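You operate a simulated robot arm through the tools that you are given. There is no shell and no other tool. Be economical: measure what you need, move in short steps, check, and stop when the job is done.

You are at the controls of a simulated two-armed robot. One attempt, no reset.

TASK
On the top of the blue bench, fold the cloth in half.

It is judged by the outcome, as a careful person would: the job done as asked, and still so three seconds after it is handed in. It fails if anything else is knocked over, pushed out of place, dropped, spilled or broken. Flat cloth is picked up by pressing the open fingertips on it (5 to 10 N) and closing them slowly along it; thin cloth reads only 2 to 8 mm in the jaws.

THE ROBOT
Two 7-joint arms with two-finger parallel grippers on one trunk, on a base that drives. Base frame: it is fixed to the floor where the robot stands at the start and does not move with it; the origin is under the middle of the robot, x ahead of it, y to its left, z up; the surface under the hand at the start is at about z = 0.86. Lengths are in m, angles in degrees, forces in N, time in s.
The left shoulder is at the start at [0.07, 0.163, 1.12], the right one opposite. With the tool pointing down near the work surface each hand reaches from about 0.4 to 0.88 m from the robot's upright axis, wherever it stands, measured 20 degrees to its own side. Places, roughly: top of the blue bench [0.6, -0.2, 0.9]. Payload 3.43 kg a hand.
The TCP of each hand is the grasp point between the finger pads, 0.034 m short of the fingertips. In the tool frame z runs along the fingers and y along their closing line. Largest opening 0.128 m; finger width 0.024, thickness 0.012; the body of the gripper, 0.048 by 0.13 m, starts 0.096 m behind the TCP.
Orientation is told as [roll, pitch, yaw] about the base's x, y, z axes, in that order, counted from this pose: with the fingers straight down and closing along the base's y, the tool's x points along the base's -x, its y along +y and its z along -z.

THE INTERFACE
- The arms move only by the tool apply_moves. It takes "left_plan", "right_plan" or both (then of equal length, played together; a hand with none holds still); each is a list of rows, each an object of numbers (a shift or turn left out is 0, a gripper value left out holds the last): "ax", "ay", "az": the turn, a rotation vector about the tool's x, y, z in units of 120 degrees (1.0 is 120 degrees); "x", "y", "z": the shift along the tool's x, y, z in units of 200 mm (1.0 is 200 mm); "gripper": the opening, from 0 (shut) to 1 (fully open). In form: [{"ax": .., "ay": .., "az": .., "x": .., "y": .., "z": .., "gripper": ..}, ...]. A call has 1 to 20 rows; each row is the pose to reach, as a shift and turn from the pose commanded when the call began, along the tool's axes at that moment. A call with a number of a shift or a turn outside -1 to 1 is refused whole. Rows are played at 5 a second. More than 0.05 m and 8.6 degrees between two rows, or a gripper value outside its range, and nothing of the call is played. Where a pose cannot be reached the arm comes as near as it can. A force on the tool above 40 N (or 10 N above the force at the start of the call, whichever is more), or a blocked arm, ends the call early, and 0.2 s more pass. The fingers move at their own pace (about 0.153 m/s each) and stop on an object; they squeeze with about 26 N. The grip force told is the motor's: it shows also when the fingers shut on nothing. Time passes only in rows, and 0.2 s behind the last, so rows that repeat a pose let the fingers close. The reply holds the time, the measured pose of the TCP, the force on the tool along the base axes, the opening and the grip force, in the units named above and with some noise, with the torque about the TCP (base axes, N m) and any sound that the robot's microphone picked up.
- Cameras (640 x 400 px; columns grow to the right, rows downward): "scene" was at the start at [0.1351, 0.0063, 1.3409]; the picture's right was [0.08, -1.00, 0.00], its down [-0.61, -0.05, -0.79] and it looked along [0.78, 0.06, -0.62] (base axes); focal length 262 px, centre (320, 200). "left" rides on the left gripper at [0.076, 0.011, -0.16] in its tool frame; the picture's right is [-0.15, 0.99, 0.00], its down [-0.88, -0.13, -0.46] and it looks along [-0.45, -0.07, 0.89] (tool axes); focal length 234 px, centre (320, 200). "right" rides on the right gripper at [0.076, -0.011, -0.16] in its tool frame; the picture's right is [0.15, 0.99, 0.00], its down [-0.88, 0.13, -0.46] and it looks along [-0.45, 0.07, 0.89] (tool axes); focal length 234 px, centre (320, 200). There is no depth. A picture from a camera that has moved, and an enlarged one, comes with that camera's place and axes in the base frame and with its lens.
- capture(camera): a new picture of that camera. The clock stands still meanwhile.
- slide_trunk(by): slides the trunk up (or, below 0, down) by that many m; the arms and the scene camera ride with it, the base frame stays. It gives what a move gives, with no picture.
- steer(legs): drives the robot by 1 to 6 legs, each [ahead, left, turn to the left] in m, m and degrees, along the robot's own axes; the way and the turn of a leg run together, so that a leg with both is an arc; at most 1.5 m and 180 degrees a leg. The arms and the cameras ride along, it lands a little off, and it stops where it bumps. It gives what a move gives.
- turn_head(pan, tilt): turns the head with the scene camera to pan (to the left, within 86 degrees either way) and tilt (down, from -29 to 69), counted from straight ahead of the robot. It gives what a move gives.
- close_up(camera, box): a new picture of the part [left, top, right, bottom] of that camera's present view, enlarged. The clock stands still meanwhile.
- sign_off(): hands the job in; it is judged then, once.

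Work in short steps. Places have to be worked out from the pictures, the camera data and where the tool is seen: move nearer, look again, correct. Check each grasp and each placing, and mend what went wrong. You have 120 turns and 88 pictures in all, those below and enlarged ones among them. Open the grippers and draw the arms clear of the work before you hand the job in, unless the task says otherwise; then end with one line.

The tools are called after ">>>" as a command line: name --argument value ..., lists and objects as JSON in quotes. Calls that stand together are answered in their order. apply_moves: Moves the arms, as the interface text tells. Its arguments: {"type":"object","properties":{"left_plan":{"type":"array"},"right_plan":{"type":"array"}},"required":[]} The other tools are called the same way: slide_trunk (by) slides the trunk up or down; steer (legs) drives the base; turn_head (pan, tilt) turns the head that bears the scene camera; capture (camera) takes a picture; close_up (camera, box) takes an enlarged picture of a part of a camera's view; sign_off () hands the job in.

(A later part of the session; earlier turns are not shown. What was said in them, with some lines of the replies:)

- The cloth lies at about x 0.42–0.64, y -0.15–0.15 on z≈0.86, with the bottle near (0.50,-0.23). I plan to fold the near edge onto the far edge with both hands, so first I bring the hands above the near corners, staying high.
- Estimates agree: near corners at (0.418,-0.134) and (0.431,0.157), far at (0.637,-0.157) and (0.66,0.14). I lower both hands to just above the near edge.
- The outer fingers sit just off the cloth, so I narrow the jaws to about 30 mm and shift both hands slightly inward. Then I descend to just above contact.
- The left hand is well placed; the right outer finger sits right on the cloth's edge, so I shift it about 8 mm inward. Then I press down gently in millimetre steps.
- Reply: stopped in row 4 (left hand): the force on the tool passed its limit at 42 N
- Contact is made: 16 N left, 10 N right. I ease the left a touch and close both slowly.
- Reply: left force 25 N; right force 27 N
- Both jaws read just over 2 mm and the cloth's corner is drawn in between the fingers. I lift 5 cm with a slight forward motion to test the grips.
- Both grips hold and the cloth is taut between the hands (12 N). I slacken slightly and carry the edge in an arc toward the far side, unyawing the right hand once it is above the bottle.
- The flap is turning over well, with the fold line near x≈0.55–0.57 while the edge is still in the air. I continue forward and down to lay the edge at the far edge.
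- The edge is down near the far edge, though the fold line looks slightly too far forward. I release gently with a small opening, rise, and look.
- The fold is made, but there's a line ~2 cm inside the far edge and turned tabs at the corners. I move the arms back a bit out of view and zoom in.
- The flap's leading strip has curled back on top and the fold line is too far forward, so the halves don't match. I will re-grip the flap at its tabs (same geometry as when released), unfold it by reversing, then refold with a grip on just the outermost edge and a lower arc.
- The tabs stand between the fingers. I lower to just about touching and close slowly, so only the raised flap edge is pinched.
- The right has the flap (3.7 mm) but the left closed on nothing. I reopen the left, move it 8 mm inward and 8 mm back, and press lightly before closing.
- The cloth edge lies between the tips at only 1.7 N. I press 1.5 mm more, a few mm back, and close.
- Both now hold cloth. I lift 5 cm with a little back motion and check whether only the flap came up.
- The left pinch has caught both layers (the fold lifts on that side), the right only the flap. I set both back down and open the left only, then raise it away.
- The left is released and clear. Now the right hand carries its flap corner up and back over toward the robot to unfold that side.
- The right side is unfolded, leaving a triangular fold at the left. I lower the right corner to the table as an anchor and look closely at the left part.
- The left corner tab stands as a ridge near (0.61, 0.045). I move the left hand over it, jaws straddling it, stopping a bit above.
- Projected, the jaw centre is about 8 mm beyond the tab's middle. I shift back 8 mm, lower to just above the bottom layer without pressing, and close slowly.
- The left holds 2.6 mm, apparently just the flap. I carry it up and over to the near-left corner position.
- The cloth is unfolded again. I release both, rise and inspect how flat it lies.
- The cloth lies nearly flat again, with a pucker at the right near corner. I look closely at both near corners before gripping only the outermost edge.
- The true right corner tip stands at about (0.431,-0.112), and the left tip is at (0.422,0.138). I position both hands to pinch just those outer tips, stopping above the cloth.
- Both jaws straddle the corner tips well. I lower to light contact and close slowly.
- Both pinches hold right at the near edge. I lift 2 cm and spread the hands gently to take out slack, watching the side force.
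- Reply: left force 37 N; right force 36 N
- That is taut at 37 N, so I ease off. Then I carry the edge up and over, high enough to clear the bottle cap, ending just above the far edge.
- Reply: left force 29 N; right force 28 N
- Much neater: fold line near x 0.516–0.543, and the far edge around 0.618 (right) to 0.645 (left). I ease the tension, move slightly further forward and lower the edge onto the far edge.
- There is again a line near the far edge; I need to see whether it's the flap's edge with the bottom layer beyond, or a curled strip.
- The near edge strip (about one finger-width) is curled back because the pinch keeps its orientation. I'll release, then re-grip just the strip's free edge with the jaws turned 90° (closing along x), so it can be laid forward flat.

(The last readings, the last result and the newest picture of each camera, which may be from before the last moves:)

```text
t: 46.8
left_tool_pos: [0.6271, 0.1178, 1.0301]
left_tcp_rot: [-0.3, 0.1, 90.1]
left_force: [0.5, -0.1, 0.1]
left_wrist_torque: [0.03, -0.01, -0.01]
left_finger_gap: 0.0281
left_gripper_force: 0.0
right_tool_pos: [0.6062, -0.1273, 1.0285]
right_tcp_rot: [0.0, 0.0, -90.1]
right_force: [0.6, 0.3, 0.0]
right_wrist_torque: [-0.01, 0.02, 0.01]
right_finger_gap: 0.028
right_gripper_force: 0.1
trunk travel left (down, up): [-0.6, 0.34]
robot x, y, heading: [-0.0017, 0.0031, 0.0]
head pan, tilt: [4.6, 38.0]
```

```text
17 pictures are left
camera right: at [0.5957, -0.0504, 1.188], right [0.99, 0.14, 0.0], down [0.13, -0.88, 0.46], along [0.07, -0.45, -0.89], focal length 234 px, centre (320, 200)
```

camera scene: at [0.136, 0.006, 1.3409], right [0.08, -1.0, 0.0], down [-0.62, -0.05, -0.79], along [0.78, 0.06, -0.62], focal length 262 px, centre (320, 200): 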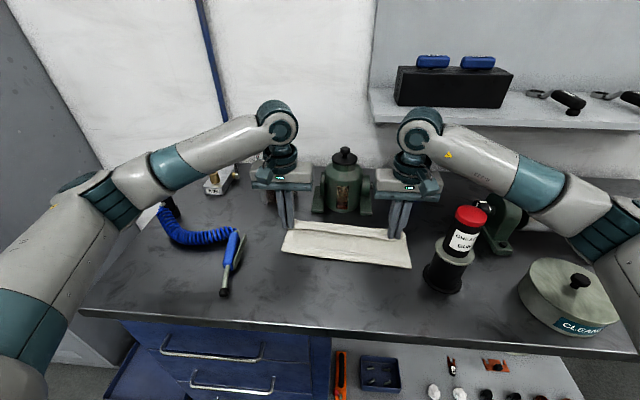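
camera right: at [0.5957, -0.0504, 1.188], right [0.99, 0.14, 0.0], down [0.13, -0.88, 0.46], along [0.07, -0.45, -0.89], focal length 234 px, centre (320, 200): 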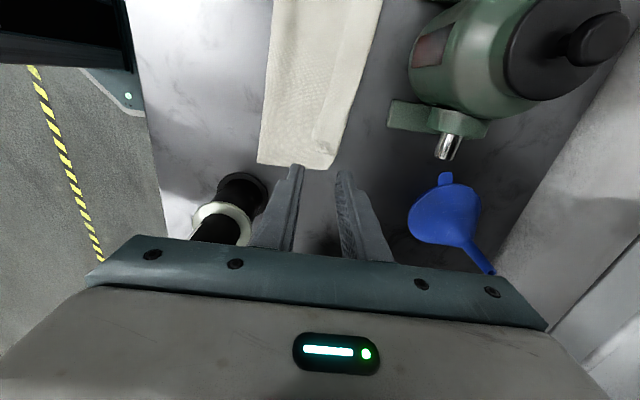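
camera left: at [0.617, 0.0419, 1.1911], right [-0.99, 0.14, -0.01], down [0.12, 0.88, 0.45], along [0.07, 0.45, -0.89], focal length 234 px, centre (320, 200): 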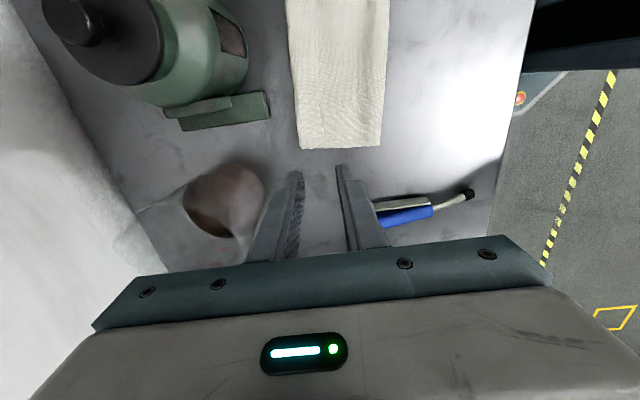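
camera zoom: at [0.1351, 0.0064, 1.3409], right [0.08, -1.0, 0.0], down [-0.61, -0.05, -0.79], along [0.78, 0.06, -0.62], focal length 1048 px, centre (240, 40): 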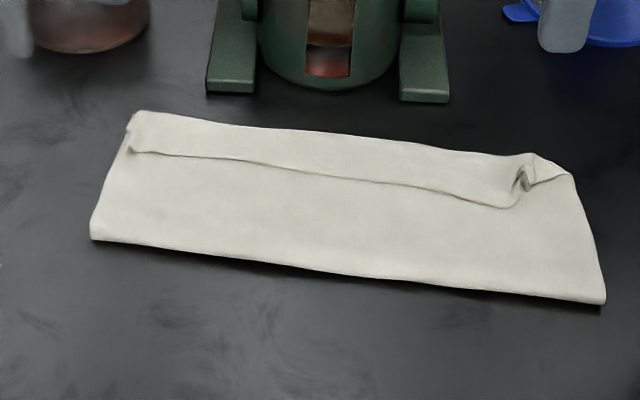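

Strip free edge is estimated at about x 0.60–0.615, fold line 0.52–0.54. I zoom in from both wrist cameras to locate the free edge precisely.

>>> close_up --camera "right" --box '[240, 50, 400, 150]'

>>> close_up --camera "left" --box '[260, 60, 420, 160]'

```text
4.00 times, centred on (320, 100) of right
camera zoom: at [0.5957, -0.0504, 1.188], right [0.99, 0.14, 0.0], down [0.13, -0.88, 0.46], along [0.07, -0.45, -0.89], focal length 937 px, centre (320, 600)
```

zoom: 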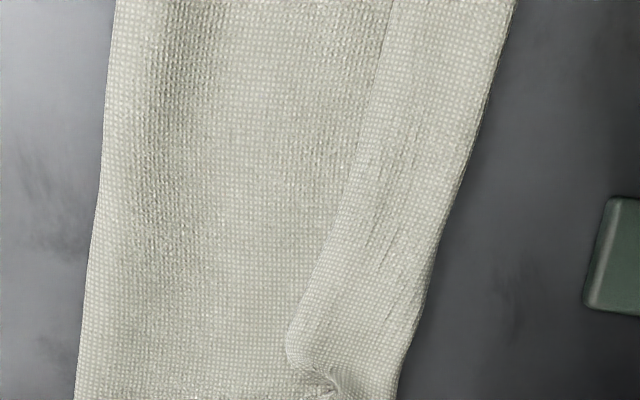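

```text
4.00 times, centred on (340, 110) of left
camera zoom: at [0.617, 0.0419, 1.1911], right [-0.99, 0.14, -0.01], down [0.12, 0.88, 0.45], along [0.07, 0.45, -0.89], focal length 937 px, centre (240, 560)
```

zoom: 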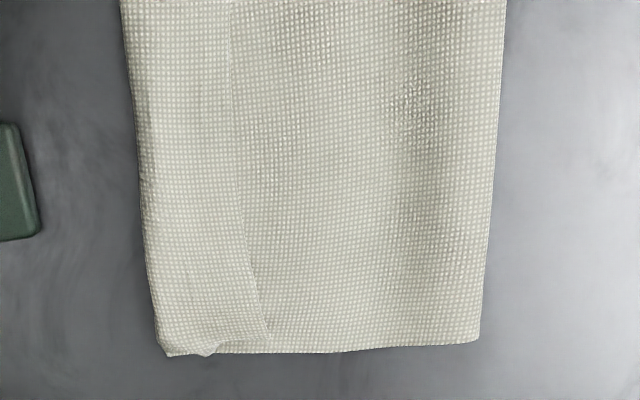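

Free edge located: about (0.623, 0.09) left and (0.602, -0.09) right; the fold line must end about 4 cm nearer the robot (bottom far edge ≈0.62/0.605). I move the jaws to straddle the free edge and go down to just above it.

>>> apply_moves --left_plan '[{"x": 0.14, "y": -0.03, "z": 0.1}, {"x": 0.14, "y": -0.03, "z": 0.3}, {"x": 0.14, "y": -0.03, "z": 0.5}, {"x": 0.14, "y": -0.03, "z": 0.61}, {"x": 0.14, "y": -0.03, "z": 0.635}]' --right_plan '[{"x": 0.185, "y": 0.03, "z": 0.1}, {"x": 0.185, "y": 0.03, "z": 0.3}, {"x": 0.185, "y": 0.03, "z": 0.5}, {"x": 0.185, "y": 0.03, "z": 0.61}, {"x": 0.185, "y": 0.03, "z": 0.63}]'

>>> close_up --camera "scene" --box '[260, 190, 420, 290]'

```text
t: 47.6
left_tool_pos: [0.6372, 0.0914, 0.932]
left_tcp_rot: [-0.2, 0.2, 90.7]
left_force: [3.1, -0.1, -0.4]
left_wrist_torque: [-0.03, 0.47, 0.22]
left_finger_gap: 0.0281
left_gripper_force: 0.0
right_tool_pos: [0.6103, -0.091, 0.9299]
right_tcp_rot: [-0.1, -0.1, -89.7]
right_force: [-2.0, -0.1, 0.7]
right_wrist_torque: [0.07, -0.47, 0.23]
right_finger_gap: 0.0283
right_gripper_force: 0.1
trunk travel left (down, up): [-0.6, 0.34]
robot x, y, heading: [-0.0006, -0.0026, 0.1]
head pan, tilt: [4.6, 38.0]
stopped in row 4 (left hand): the force on the tool passed its limit at 41 N (the readings are from after the stop); the commanded pose is now the measured one
```

```text
4.00 times, centred on (340, 240) of scene
camera zoom: at [0.1362, 0.0064, 1.3409], right [0.08, -1.0, 0.0], down [-0.62, -0.05, -0.79], along [0.78, 0.06, -0.62], focal length 1048 px, centre (240, 40)
```

zoom: 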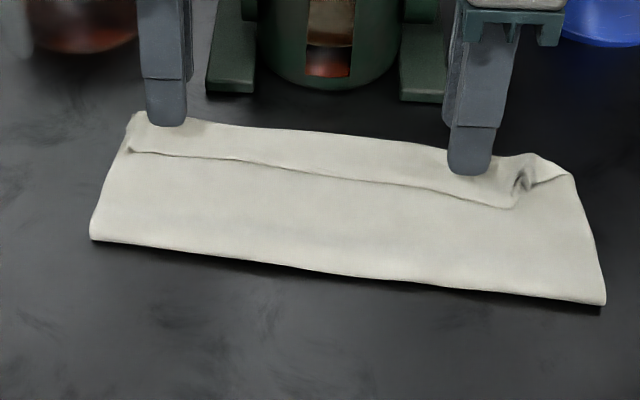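

The wrist cameras, which face inward, touched each other (equal and opposite forces). I move the hands 15 mm apart each, then continue down.

>>> apply_moves --left_plan '[{"x": -0.05, "y": 0.01, "z": -0.03}, {"x": -0.085, "y": 0.025, "z": -0.03}, {"x": -0.085, "y": 0.025, "z": 0.06}, {"x": -0.085, "y": 0.025, "z": 0.14}]' --right_plan '[{"x": -0.04, "z": -0.03}, {"x": -0.07, "y": -0.01, "z": -0.03}, {"x": -0.07, "y": -0.01, "z": 0.06}, {"x": -0.07, "y": -0.01, "z": 0.13}]'

>>> close_up --camera "scene" --box '[260, 190, 420, 290]'

```text
t: 48.6
left_tool_pos: [0.6313, 0.11, 0.904]
left_tcp_rot: [-0.3, 0.2, 90.5]
left_force: [-0.2, 0.0, -0.2]
left_wrist_torque: [-0.01, 0.0, 0.01]
left_finger_gap: 0.0282
left_gripper_force: 0.1
right_tool_pos: [0.6077, -0.1045, 0.9033]
right_tcp_rot: [-0.1, -0.2, -89.7]
right_force: [-0.3, 0.1, -0.3]
right_wrist_torque: [0.01, -0.02, 0.05]
right_finger_gap: 0.0283
right_gripper_force: 0.0
trunk travel left (down, up): [-0.6, 0.34]
robot x, y, heading: [-0.001, -0.0009, 0.0]
head pan, tilt: [4.6, 38.0]
```

```text
4.00 times, centred on (340, 240) of scene
camera zoom: at [0.1353, 0.0066, 1.341], right [0.08, -1.0, 0.0], down [-0.61, -0.05, -0.79], along [0.78, 0.06, -0.62], focal length 1048 px, centre (240, 40)
```

zoom: 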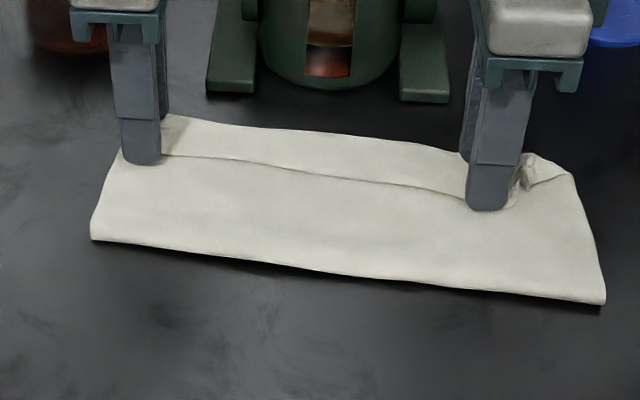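

The near fingers stand right at the free edge. I lower to light contact and close slowly.

>>> apply_moves --left_plan '[{"z": 0.02}, {"z": 0.033}, {"z": 0.036, "gripper": 0.18}, {"z": 0.036, "gripper": 0.14}, {"z": 0.036, "gripper": 0.1}, {"z": 0.036, "gripper": 0.06}, {"z": 0.036, "gripper": 0.03}, {"z": 0.036, "gripper": 0.0}, {"z": 0.036, "gripper": 0.0}, {"z": 0.036, "gripper": 0.0}]' --right_plan '[{"z": 0.02}, {"z": 0.03}, {"z": 0.033, "gripper": 0.18}, {"z": 0.033, "gripper": 0.14}, {"z": 0.033, "gripper": 0.1}, {"z": 0.033, "gripper": 0.06}, {"z": 0.033, "gripper": 0.03}, {"z": 0.033, "gripper": 0.0}, {"z": 0.033, "gripper": 0.0}, {"z": 0.033, "gripper": 0.0}]'

```text
t: 50.8
left_tool_pos: [0.6308, 0.1083, 0.8973]
left_tcp_rot: [-0.4, 0.1, 90.5]
left_force: [2.1, -0.9, 8.2]
left_wrist_torque: [0.03, -0.14, -0.02]
left_finger_gap: 0.0026
left_gripper_force: 25.7
right_tool_pos: [0.6062, -0.1059, 0.898]
right_tcp_rot: [-0.1, -0.2, -89.9]
right_force: [-0.4, -0.2, -0.5]
right_wrist_torque: [0.0, -0.01, -0.04]
right_finger_gap: 0.0019
right_gripper_force: 25.8
trunk travel left (down, up): [-0.6, 0.34]
robot x, y, heading: [0.0009, 0.0004, 0.1]
head pan, tilt: [4.6, 38.0]
```

Both jaws hold about 2 mm of cloth. I lift 4 cm straight up and check which layers came.

>>> apply_moves --left_plan '[{"z": -0.05}, {"z": -0.1}, {"z": -0.15}, {"z": -0.2}]' --right_plan '[{"z": -0.05}, {"z": -0.1}, {"z": -0.15}, {"z": -0.2}]'

>>> close_up --camera "scene" --box '[260, 190, 420, 290]'

```text
t: 51.8
left_tool_pos: [0.6288, 0.1086, 0.937]
left_tcp_rot: [-0.3, 0.3, 90.7]
left_force: [-0.6, 0.3, 0.4]
left_wrist_torque: [0.03, 0.03, -0.02]
left_finger_gap: 0.0025
left_gripper_force: 25.6
right_tool_pos: [0.6067, -0.1039, 0.9395]
right_tcp_rot: [-0.1, -0.1, -89.8]
right_force: [0.1, 0.5, -0.4]
right_wrist_torque: [-0.01, 0.01, -0.03]
right_finger_gap: 0.0022
right_gripper_force: 26.2
trunk travel left (down, up): [-0.6, 0.34]
robot x, y, heading: [-0.0019, -0.0011, -0.3]
head pan, tilt: [4.6, 38.0]
```

```text
4.00 times, centred on (340, 240) of scene
camera zoom: at [0.1345, 0.0064, 1.341], right [0.08, -1.0, 0.0], down [-0.61, -0.05, -0.79], along [0.79, 0.06, -0.62], focal length 1048 px, centre (240, 40)
```

zoom: 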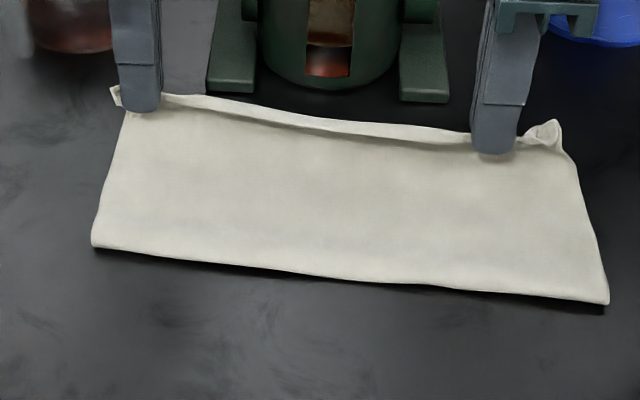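

The strip's edge lifts cleanly with the flap. I pull it up and back toward the robot so the fold line rolls back to about x≈0.50, then bring it forward in a low arc.

>>> apply_moves --left_plan '[{"y": 0.15, "z": -0.1}, {"y": 0.35, "z": -0.15}, {"y": 0.55, "z": -0.15}, {"y": 0.72, "z": -0.08}, {"y": 0.85, "z": 0.02}, {"y": 0.85, "z": 0.04}, {"y": 0.7, "z": 0.0}, {"y": 0.55, "z": -0.04}, {"y": 0.4, "z": -0.04}, {"y": 0.25, "z": -0.02}]' --right_plan '[{"y": -0.15, "z": -0.1}, {"y": -0.35, "z": -0.15}, {"y": -0.55, "z": -0.15}, {"y": -0.72, "z": -0.08}, {"y": -0.85, "z": 0.02}, {"y": -0.85, "z": 0.04}, {"y": -0.7, "z": 0.0}, {"y": -0.55, "z": -0.04}, {"y": -0.4, "z": -0.04}, {"y": -0.25, "z": -0.02}]'

>>> close_up --camera "scene" --box '[240, 180, 432, 300]'

```text
t: 54.0
left_tool_pos: [0.5832, 0.1087, 0.9393]
left_tcp_rot: [-0.2, 0.1, 90.6]
left_force: [0.0, -0.3, -0.7]
left_wrist_torque: [-0.01, 0.03, 0.01]
left_finger_gap: 0.0022
left_gripper_force: 25.8
left hand out of reach, approached as far as the arm can: row 3, 4, 5, 6, 7, 8
right_tool_pos: [0.5581, -0.1073, 0.9405]
right_tcp_rot: [-0.2, -0.2, -89.8]
right_force: [0.5, -0.4, -0.9]
right_wrist_torque: [0.02, 0.02, 0.02]
right_finger_gap: 0.0022
right_gripper_force: 26.4
trunk travel left (down, up): [-0.6, 0.34]
robot x, y, heading: [-0.003, 0.0044, 0.1]
head pan, tilt: [4.6, 38.0]
```

```text
3.33 times, centred on (336, 240) of scene
camera zoom: at [0.1365, 0.0065, 1.3407], right [0.08, -1.0, 0.0], down [-0.62, -0.05, -0.79], along [0.78, 0.06, -0.62], focal length 873 px, centre (267, 67)
```

zoom: 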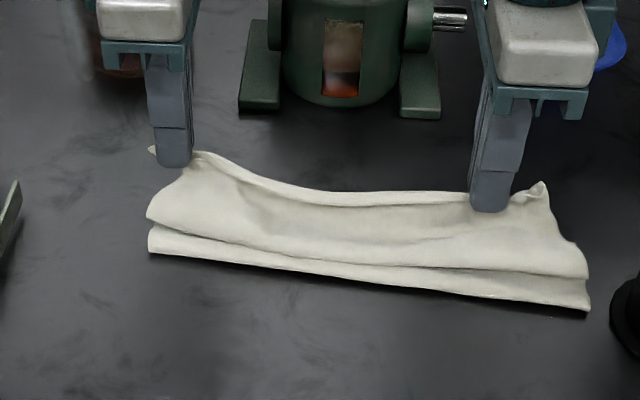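

The fold line has rolled back to about 0.52 (left) and 0.50 (right); the left could not reach fully back. I pull up and back once more, higher, to roll the left side a bit further.

>>> apply_moves --left_plan '[{"y": 0.1, "z": -0.08}, {"y": 0.25, "z": -0.18}, {"y": 0.35, "z": -0.22}, {"y": 0.45, "z": -0.22}, {"y": 0.5, "z": -0.2}, {"y": 0.5, "z": -0.2}]' --right_plan '[{"y": -0.1, "z": -0.08}, {"y": -0.2, "z": -0.18}, {"y": -0.27, "z": -0.22}, {"y": -0.34, "z": -0.22}, {"y": -0.37, "z": -0.2}, {"y": -0.37, "z": -0.2}]'

>>> close_up --camera "scene" --box '[240, 180, 432, 300]'

```text
t: 55.4
left_tool_pos: [0.4682, 0.0957, 0.9569]
left_tcp_rot: [3.2, 1.1, 89.8]
left_force: [1.7, 6.8, -7.6]
left_wrist_torque: [-0.81, 0.3, 0.06]
left_finger_gap: 0.0022
left_gripper_force: 25.4
left hand out of reach, approached as far as the arm can: row 2, 3, 4, 5
right_tool_pos: [0.4824, -0.1099, 0.9809]
right_tcp_rot: [0.0, 0.1, -90.0]
right_force: [0.1, -0.8, 0.0]
right_wrist_torque: [0.1, 0.01, 0.01]
right_finger_gap: 0.0021
right_gripper_force: 26.5
trunk travel left (down, up): [-0.6, 0.34]
robot x, y, heading: [0.0012, -0.0017, 0.4]
head pan, tilt: [4.6, 38.0]
```

```text
3.33 times, centred on (336, 240) of scene
camera zoom: at [0.1342, 0.001, 1.341], right [0.08, -1.0, 0.0], down [-0.61, -0.05, -0.79], along [0.79, 0.07, -0.62], focal length 873 px, centre (267, 67)
```

zoom: 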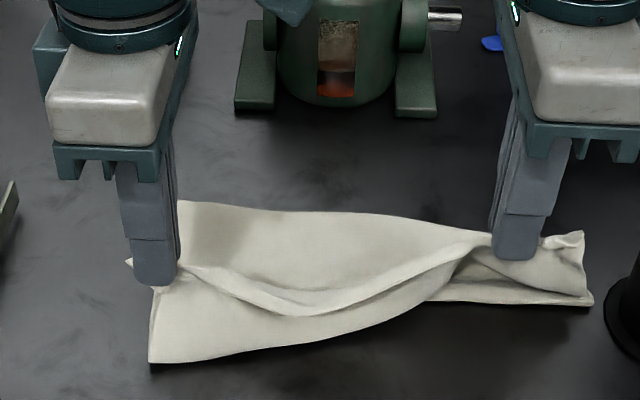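

Left pulled its side well back (near its reach limit), so the cloth is skewed but the edge pinches are good thin ones. I bring the hands forward to give slack, then back the robot up 0.12 m for comfortable reach, and lift the near half up taut.

>>> apply_moves --left_plan '[{"y": -0.1}, {"y": -0.25}, {"y": -0.4}, {"y": -0.5}, {"y": -0.5}]' --right_plan '[{"y": 0.1}, {"y": 0.25}, {"y": 0.4}, {"y": 0.5}, {"y": 0.5}]'

>>> steer --legs '[[-0.12, 0, 0]]'

>>> close_up --camera "scene" --box '[220, 120, 460, 270]'

```text
t: 56.6
left_tool_pos: [0.5806, 0.108, 0.979]
left_tcp_rot: [-0.3, 0.1, 90.6]
left_force: [-0.7, 0.5, -0.7]
left_wrist_torque: [0.03, 0.0, 0.02]
left_finger_gap: 0.0021
left_gripper_force: 26.4
right_tool_pos: [0.5827, -0.1056, 0.9825]
right_tcp_rot: [-0.1, -0.2, -89.8]
right_force: [-0.4, 0.0, -0.1]
right_wrist_torque: [0.03, -0.01, -0.03]
right_finger_gap: 0.0022
right_gripper_force: 26.1
trunk travel left (down, up): [-0.6, 0.34]
robot x, y, heading: [0.0014, -0.0008, -0.0]
head pan, tilt: [4.6, 38.0]
```

```text
t: 57.8
left_tool_pos: [0.4631, 0.11, 0.9788]
left_tcp_rot: [-0.3, 0.2, 90.6]
left_force: [-0.3, 0.0, 0.8]
left_wrist_torque: [-0.01, 0.0, -0.01]
left_finger_gap: 0.0023
left_gripper_force: 26.1
right_tool_pos: [0.4647, -0.1057, 0.9804]
right_tcp_rot: [-0.1, 0.0, -89.8]
right_force: [0.3, -0.2, 0.0]
right_wrist_torque: [-0.03, -0.01, 0.01]
right_finger_gap: 0.0022
right_gripper_force: 26.0
trunk travel left (down, up): [-0.6, 0.34]
robot x, y, heading: [-0.118, 0.0013, 0.3]
head pan, tilt: [4.6, 38.0]
```

```text
2.67 times, centred on (340, 195) of scene
camera zoom: at [0.0162, 0.0064, 1.3409], right [0.08, -1.0, 0.0], down [-0.61, -0.05, -0.79], along [0.78, 0.06, -0.62], focal length 698 px, centre (267, 213)
```

zoom: 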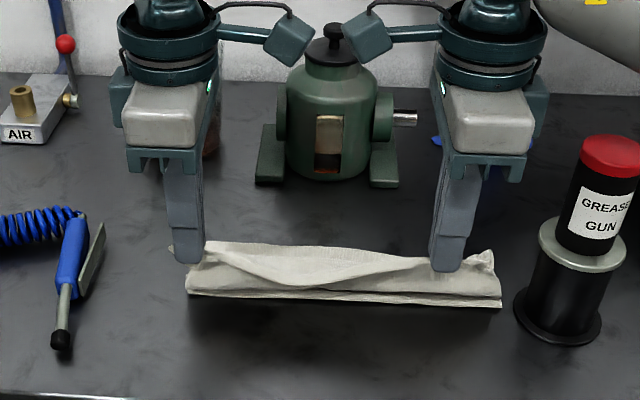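

The fold now stands at about x 0.49 on both sides, and the reach is comfortable. I lay the near half back toward the robot to straighten it and see the far edge.

>>> apply_moves --left_plan '[{"y": 0.1, "z": -0.05}, {"y": 0.2, "z": 0.05}, {"y": 0.28, "z": 0.18}, {"y": 0.3, "z": 0.28}, {"y": 0.3, "z": 0.28}]' --right_plan '[{"y": -0.1, "z": -0.05}, {"y": -0.2, "z": 0.05}, {"y": -0.28, "z": 0.18}, {"y": -0.3, "z": 0.28}, {"y": -0.3, "z": 0.28}]'

>>> close_up --camera "scene" --box '[240, 150, 432, 270]'

```text
t: 59.0
left_tool_pos: [0.4025, 0.1077, 0.9196]
left_tcp_rot: [-0.3, 0.2, 90.7]
left_force: [0.1, 0.3, -0.2]
left_wrist_torque: [0.02, 0.0, 0.02]
left_finger_gap: 0.0026
left_gripper_force: 25.6
right_tool_pos: [0.4058, -0.1032, 0.9225]
right_tcp_rot: [-0.1, 0.0, -89.8]
right_force: [0.9, 0.1, -0.8]
right_wrist_torque: [0.02, 0.02, 0.0]
right_finger_gap: 0.0021
right_gripper_force: 26.0
trunk travel left (down, up): [-0.6, 0.34]
robot x, y, heading: [-0.1192, 0.001, 0.1]
head pan, tilt: [4.6, 38.0]
```

```text
3.33 times, centred on (336, 210) of scene
camera zoom: at [0.0164, 0.007, 1.3409], right [0.08, -1.0, 0.0], down [-0.61, -0.05, -0.79], along [0.78, 0.06, -0.62], focal length 873 px, centre (267, 167)
```

zoom: 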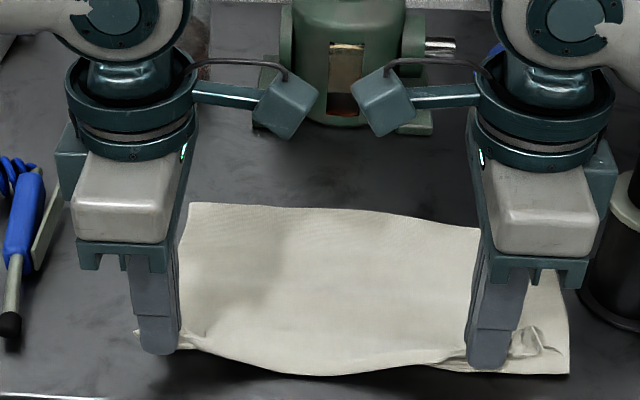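

Far edge now lies at x≈0.564 (left) to 0.55 (right), so the fold should be near 0.455/0.44. I raise the near half vertical over that line, then lay it forward in a low arc with the edge ending on the far edge.

>>> apply_moves --left_plan '[{"y": -0.088, "z": -0.175}, {"y": -0.188, "z": -0.325}, {"y": -0.25, "z": -0.385}, {"y": -0.25, "z": -0.385}, {"y": -0.363, "z": -0.325}, {"y": -0.463, "z": -0.26}, {"y": -0.563, "z": -0.175, "x": 0.015}, {"y": -0.638, "z": -0.1, "x": 0.025}, {"y": -0.713, "z": -0.01, "x": 0.035}, {"y": -0.763, "z": 0.065, "x": 0.035}, {"y": -0.763, "z": 0.085, "x": 0.035}]' --right_plan '[{"y": 0.033, "z": -0.16}, {"y": 0.11, "z": -0.31}, {"y": 0.171, "z": -0.37}, {"y": 0.171, "z": -0.37}, {"y": 0.286, "z": -0.31}, {"y": 0.386, "z": -0.245}, {"y": 0.486, "z": -0.16, "x": -0.015}, {"y": 0.561, "z": -0.085, "x": -0.025}, {"y": 0.636, "z": 0.005, "x": -0.035}, {"y": 0.681, "z": 0.08, "x": -0.035}, {"y": 0.681, "z": 0.1, "x": -0.035}]'

>>> close_up --camera "scene" --box '[240, 150, 432, 270]'

```text
t: 61.4
left_tool_pos: [0.554, 0.1023, 0.9065]
left_tcp_rot: [-0.3, 0.3, 90.7]
left_force: [0.0, -0.6, 0.1]
left_wrist_torque: [-0.02, 0.01, -0.03]
left_finger_gap: 0.0019
left_gripper_force: 25.5
right_tool_pos: [0.5407, -0.1114, 0.9063]
right_tcp_rot: [-0.2, -0.1, -89.7]
right_force: [0.5, -1.4, 0.0]
right_wrist_torque: [0.01, 0.0, 0.02]
right_finger_gap: 0.0023
right_gripper_force: 26.1
trunk travel left (down, up): [-0.6, 0.34]
robot x, y, heading: [-0.1169, 0.0023, -0.1]
head pan, tilt: [4.6, 38.0]
```

```text
3.33 times, centred on (336, 210) of scene
camera zoom: at [0.0158, 0.0064, 1.341], right [0.08, -1.0, 0.0], down [-0.61, -0.05, -0.79], along [0.78, 0.06, -0.62], focal length 873 px, centre (267, 167)
```

zoom: 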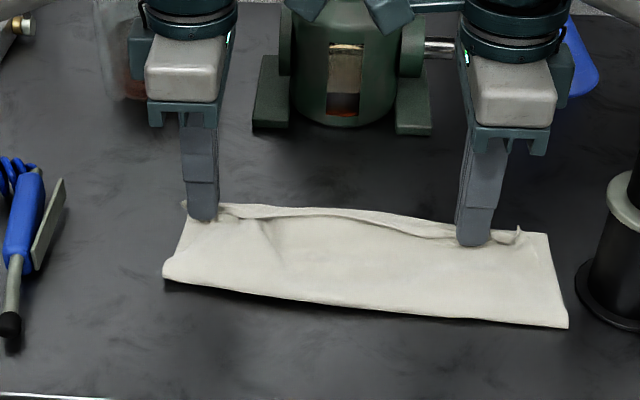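

Nicely laid with only a ~1 cm strip standing at the edge. I lower a little, open, sweep forward 3 cm so the near fingers push the standing edge forward flat, then lift.

>>> apply_moves --left_plan '[{"z": 0.03}, {"z": 0.03, "gripper": 0.05}, {"z": 0.03, "gripper": 0.12}, {"z": 0.03, "gripper": 0.2}, {"z": 0.025, "y": -0.06}, {"z": 0.025, "y": -0.12}, {"z": 0.025, "y": -0.18}, {"z": -0.1, "y": -0.2}, {"z": -0.3, "y": -0.2}, {"z": -0.5, "y": -0.2}]' --right_plan '[{"z": 0.03}, {"z": 0.03, "gripper": 0.05}, {"z": 0.03, "gripper": 0.12}, {"z": 0.03, "gripper": 0.2}, {"z": 0.025, "y": 0.06}, {"z": 0.025, "y": 0.12}, {"z": 0.025, "y": 0.18}, {"z": -0.1, "y": 0.2}, {"z": -0.3, "y": 0.2}, {"z": -0.5, "y": 0.2}]'

>>> close_up --camera "scene" --box '[260, 160, 420, 260]'

```text
t: 63.6
left_tool_pos: [0.5917, 0.1035, 1.0072]
left_tcp_rot: [-0.3, 0.1, 90.7]
left_force: [0.5, -1.1, -0.3]
left_wrist_torque: [0.0, -0.03, 0.02]
left_finger_gap: 0.0254
left_gripper_force: 0.1
right_tool_pos: [0.5789, -0.1129, 1.005]
right_tcp_rot: [-0.1, 0.0, -89.8]
right_force: [-0.4, 0.3, -0.3]
right_wrist_torque: [0.03, -0.06, 0.01]
right_finger_gap: 0.0253
right_gripper_force: 0.1
trunk travel left (down, up): [-0.6, 0.34]
robot x, y, heading: [-0.1224, -0.0022, -0.0]
head pan, tilt: [4.6, 38.0]
```

```text
4.00 times, centred on (340, 210) of scene
camera zoom: at [0.0145, 0.0064, 1.341], right [0.08, -1.0, 0.0], down [-0.61, -0.05, -0.79], along [0.79, 0.06, -0.62], focal length 1048 px, centre (240, 160)
```

zoom: 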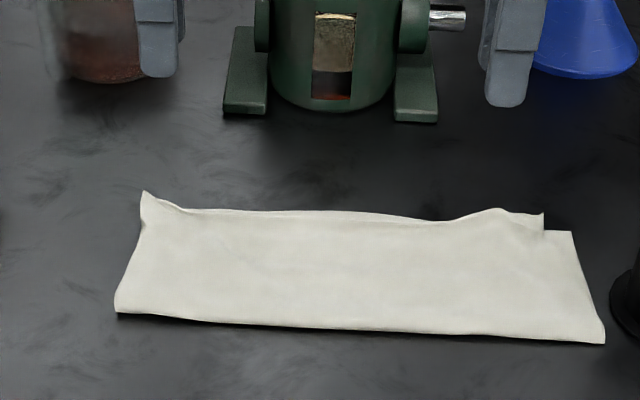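

That worked: the edge now lies forward and flat with no curled strip. I check the alignment at the far edge with the wrist cameras.

>>> capture --camera "right"

>>> capture --camera "left"

```text
5 pictures are left
camera right: at [0.5686, -0.0344, 1.164], right [0.99, 0.15, 0.0], down [0.13, -0.88, 0.46], along [0.07, -0.45, -0.89], focal length 234 px, centre (320, 200)
```

right: 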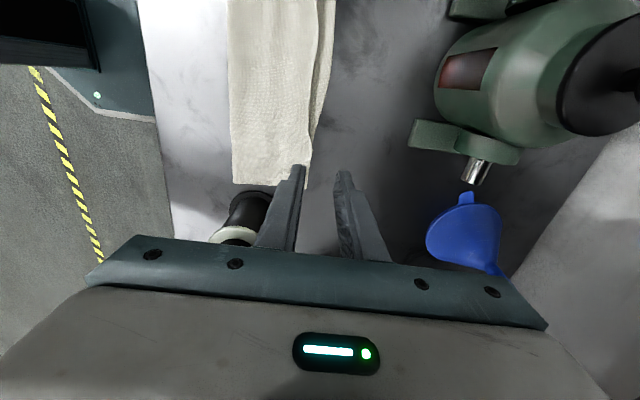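

```text
4 pictures are left
camera left: at [0.5807, 0.029, 1.1683], right [-0.99, 0.13, -0.01], down [0.12, 0.88, 0.45], along [0.07, 0.45, -0.89], focal length 234 px, centre (320, 200)
```

left: 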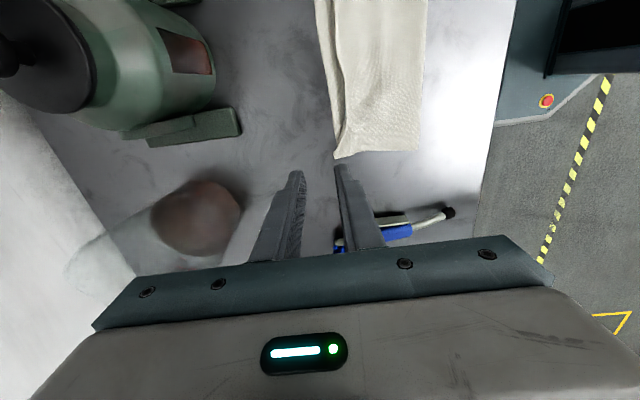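

The layers agree to within about 1–1.5 cm. One closer look at the far edge to decide whether it needs anything more.

>>> close_up --camera "right" --box '[210, 0, 370, 200]'

>>> close_up --camera "left" --box '[290, 0, 450, 200]'

```text
2.00 times, centred on (290, 100) of right
camera zoom: at [0.5686, -0.0344, 1.164], right [0.99, 0.15, 0.0], down [0.13, -0.88, 0.46], along [0.07, -0.45, -0.89], focal length 468 px, centre (380, 400)
```

zoom: 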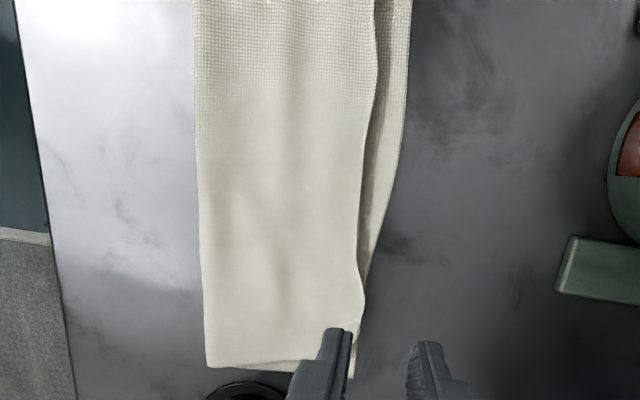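

```text
2.00 times, centred on (370, 100) of left
camera zoom: at [0.5807, 0.029, 1.1683], right [-0.99, 0.13, -0.01], down [0.12, 0.88, 0.45], along [0.07, 0.45, -0.89], focal length 468 px, centre (220, 400)
```

zoom: 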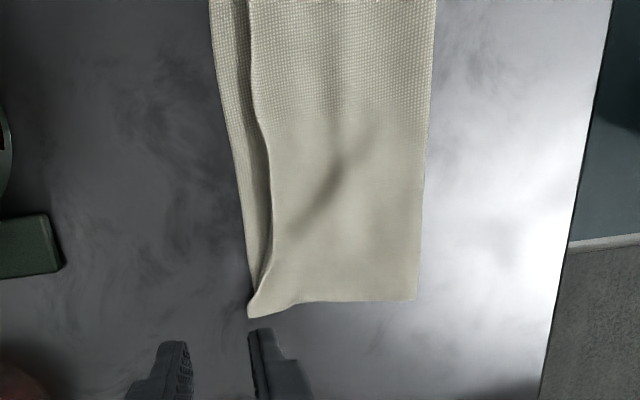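

The corners match; in the middle the flap's edge stands up a little and falls ~2 cm short. I withdraw the left hand and use the right hand's closed fingers to sweep the middle of the edge lightly forward at two places.

>>> apply_moves --left_plan '[{"z": -0.15, "y": 0.1}, {"z": -0.25, "y": 0.3, "x": -0.1}, {"z": -0.25, "y": 0.45, "x": -0.25}, {"z": -0.25, "y": 0.5, "x": -0.35}, {"z": -0.25, "y": 0.5, "x": -0.35}, {"z": -0.25, "y": 0.5, "x": -0.35}]' --right_plan '[{"gripper": 0.0}, {"y": -0.1}, {"y": -0.2, "x": 0.1}, {"y": -0.25, "x": 0.25}, {"y": -0.25, "x": 0.375}, {"y": -0.25, "x": 0.375}]'

>>> apply_moves --right_plan '[{"z": 0.2}, {"z": 0.4}, {"z": 0.49}, {"z": 0.5, "y": 0.08}, {"z": 0.505, "y": 0.16}, {"z": 0.51, "y": 0.24}, {"z": 0.515, "y": 0.32}, {"z": 0.515, "y": 0.38}, {"z": 0.4, "y": 0.4}, {"z": 0.25, "y": 0.25}, {"z": 0.25, "y": 0.1, "x": 0.15}, {"z": 0.25, "y": 0.02, "x": 0.35}, {"z": 0.4, "y": 0.02, "x": 0.35}, {"z": 0.49, "y": 0.02, "x": 0.35}, {"z": 0.5, "y": 0.12, "x": 0.35}, {"z": 0.508, "y": 0.22, "x": 0.35}, {"z": 0.513, "y": 0.32, "x": 0.35}, {"z": 0.515, "y": 0.42, "x": 0.35}, {"z": 0.35, "y": 0.43, "x": 0.35}, {"z": 0.15, "y": 0.43, "x": 0.35}]'

>>> apply_moves --right_plan '[{"z": -0.2}, {"z": -0.35, "y": -0.1, "x": -0.2}, {"z": -0.35, "y": -0.1, "x": -0.4}, {"z": -0.35, "y": -0.2, "x": -0.6}, {"z": -0.35, "y": -0.3, "x": -0.8}]'

>>> close_up --camera "scene" --box '[260, 160, 420, 260]'

```text
t: 65.0
left_tool_pos: [0.4934, 0.1726, 1.0566]
left_tcp_rot: [-0.3, 0.0, 90.7]
left_force: [0.6, 0.6, 0.5]
left_wrist_torque: [0.01, 0.0, 0.0]
left_finger_gap: 0.0257
left_gripper_force: 0.0
right_tool_pos: [0.5315, -0.0364, 1.0038]
right_tcp_rot: [0.0, -0.1, -89.8]
right_force: [-0.1, 0.4, -0.2]
right_wrist_torque: [0.0, 0.0, -0.03]
right_finger_gap: 0.0003
right_gripper_force: 25.7
trunk travel left (down, up): [-0.6, 0.34]
robot x, y, heading: [-0.1195, -0.0006, 0.2]
head pan, tilt: [4.6, 38.0]
```

```text
t: 69.2
left_tool_pos: [0.4934, 0.1721, 1.0566]
left_tcp_rot: [-0.4, 0.2, 90.7]
left_force: [-0.3, 0.4, 0.7]
left_wrist_torque: [0.03, -0.02, -0.03]
left_finger_gap: 0.0255
left_gripper_force: 0.1
right_tool_pos: [0.6157, 0.0365, 0.9739]
right_tcp_rot: [-0.1, -0.3, -89.6]
right_force: [0.0, 0.5, 0.3]
right_wrist_torque: [0.02, -0.01, 0.01]
right_finger_gap: 0.0002
right_gripper_force: 26.0
trunk travel left (down, up): [-0.6, 0.34]
robot x, y, heading: [-0.1167, -0.003, 0.2]
head pan, tilt: [4.6, 38.0]
```

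```text
refused: row 2 steps farther than a row can; nothing moved
```

```text
4.00 times, centred on (340, 210) of scene
camera zoom: at [0.0153, 0.0069, 1.341], right [0.08, -1.0, 0.0], down [-0.61, -0.05, -0.79], along [0.79, 0.06, -0.62], focal length 1048 px, centre (240, 160)
```

zoom: 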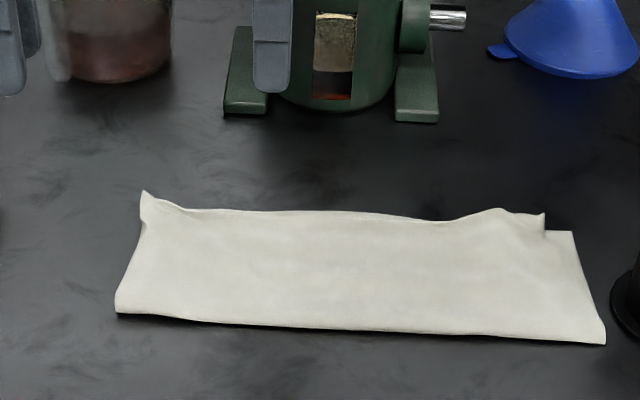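

The cloth is folded in half, flat and stable, and everything around it is untouched. I draw the right hand up and clear, opening the gripper, then hand in.

>>> apply_moves --right_plan '[{"z": -0.2, "gripper": 0.2}, {"z": -0.4}, {"z": -0.6}, {"z": -0.65, "y": -0.1, "x": -0.2}, {"z": -0.65, "y": -0.2, "x": -0.4}, {"z": -0.65, "y": -0.3, "x": -0.6}, {"z": -0.65, "y": -0.4, "x": -0.8}]' --left_plan '[{"z": -0.1, "gripper": 0.3}, {"z": -0.2}, {"z": -0.3}, {"z": -0.3}, {"z": -0.3}, {"z": -0.3}, {"z": -0.3}]'

>>> capture --camera "scene"

```text
t: 70.8
left_tool_pos: [0.4926, 0.1715, 1.1174]
left_tcp_rot: [-0.3, 0.1, 90.8]
left_force: [-0.4, -0.6, 0.2]
left_wrist_torque: [0.01, 0.0, -0.01]
left_finger_gap: 0.0383
left_gripper_force: 0.0
right_tool_pos: [0.5365, -0.1318, 1.106]
right_tcp_rot: [-0.1, 0.0, -89.8]
right_force: [-0.7, 0.2, 0.4]
right_wrist_torque: [0.07, 0.0, -0.02]
right_finger_gap: 0.0256
right_gripper_force: 0.2
trunk travel left (down, up): [-0.6, 0.34]
robot x, y, heading: [-0.1204, -0.0007, 0.2]
head pan, tilt: [4.6, 38.0]
```

```text
0 pictures are left
camera scene: at [0.0157, 0.0036, 1.341], right [0.08, -1.0, 0.0], down [-0.61, -0.05, -0.79], along [0.78, 0.07, -0.62], focal length 262 px, centre (320, 200)
```

scene: 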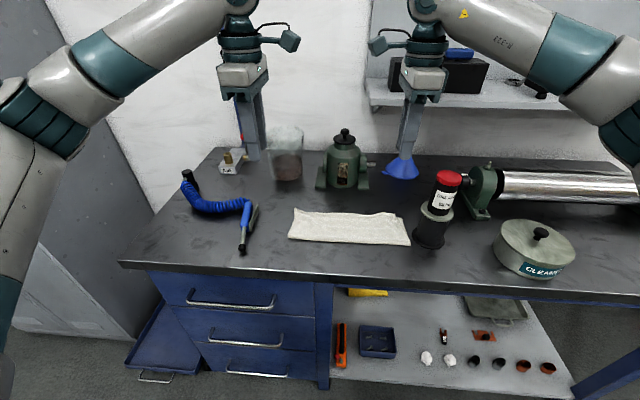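

The cloth lies folded on the bench, the arms are clear and the grippers are open. I hand in the job.

>>> sign_off

```text
The job is handed in.
```

The cloth is folded in half on the blue bench, near edge over far edge. The corners line up to within about 1.5 cm, but the middle of the top edge was still about 2 cm short when last measured. The folded cloth lies about 5 cm nearer the robot than where its far half started; nothing else on the bench appears to have moved.
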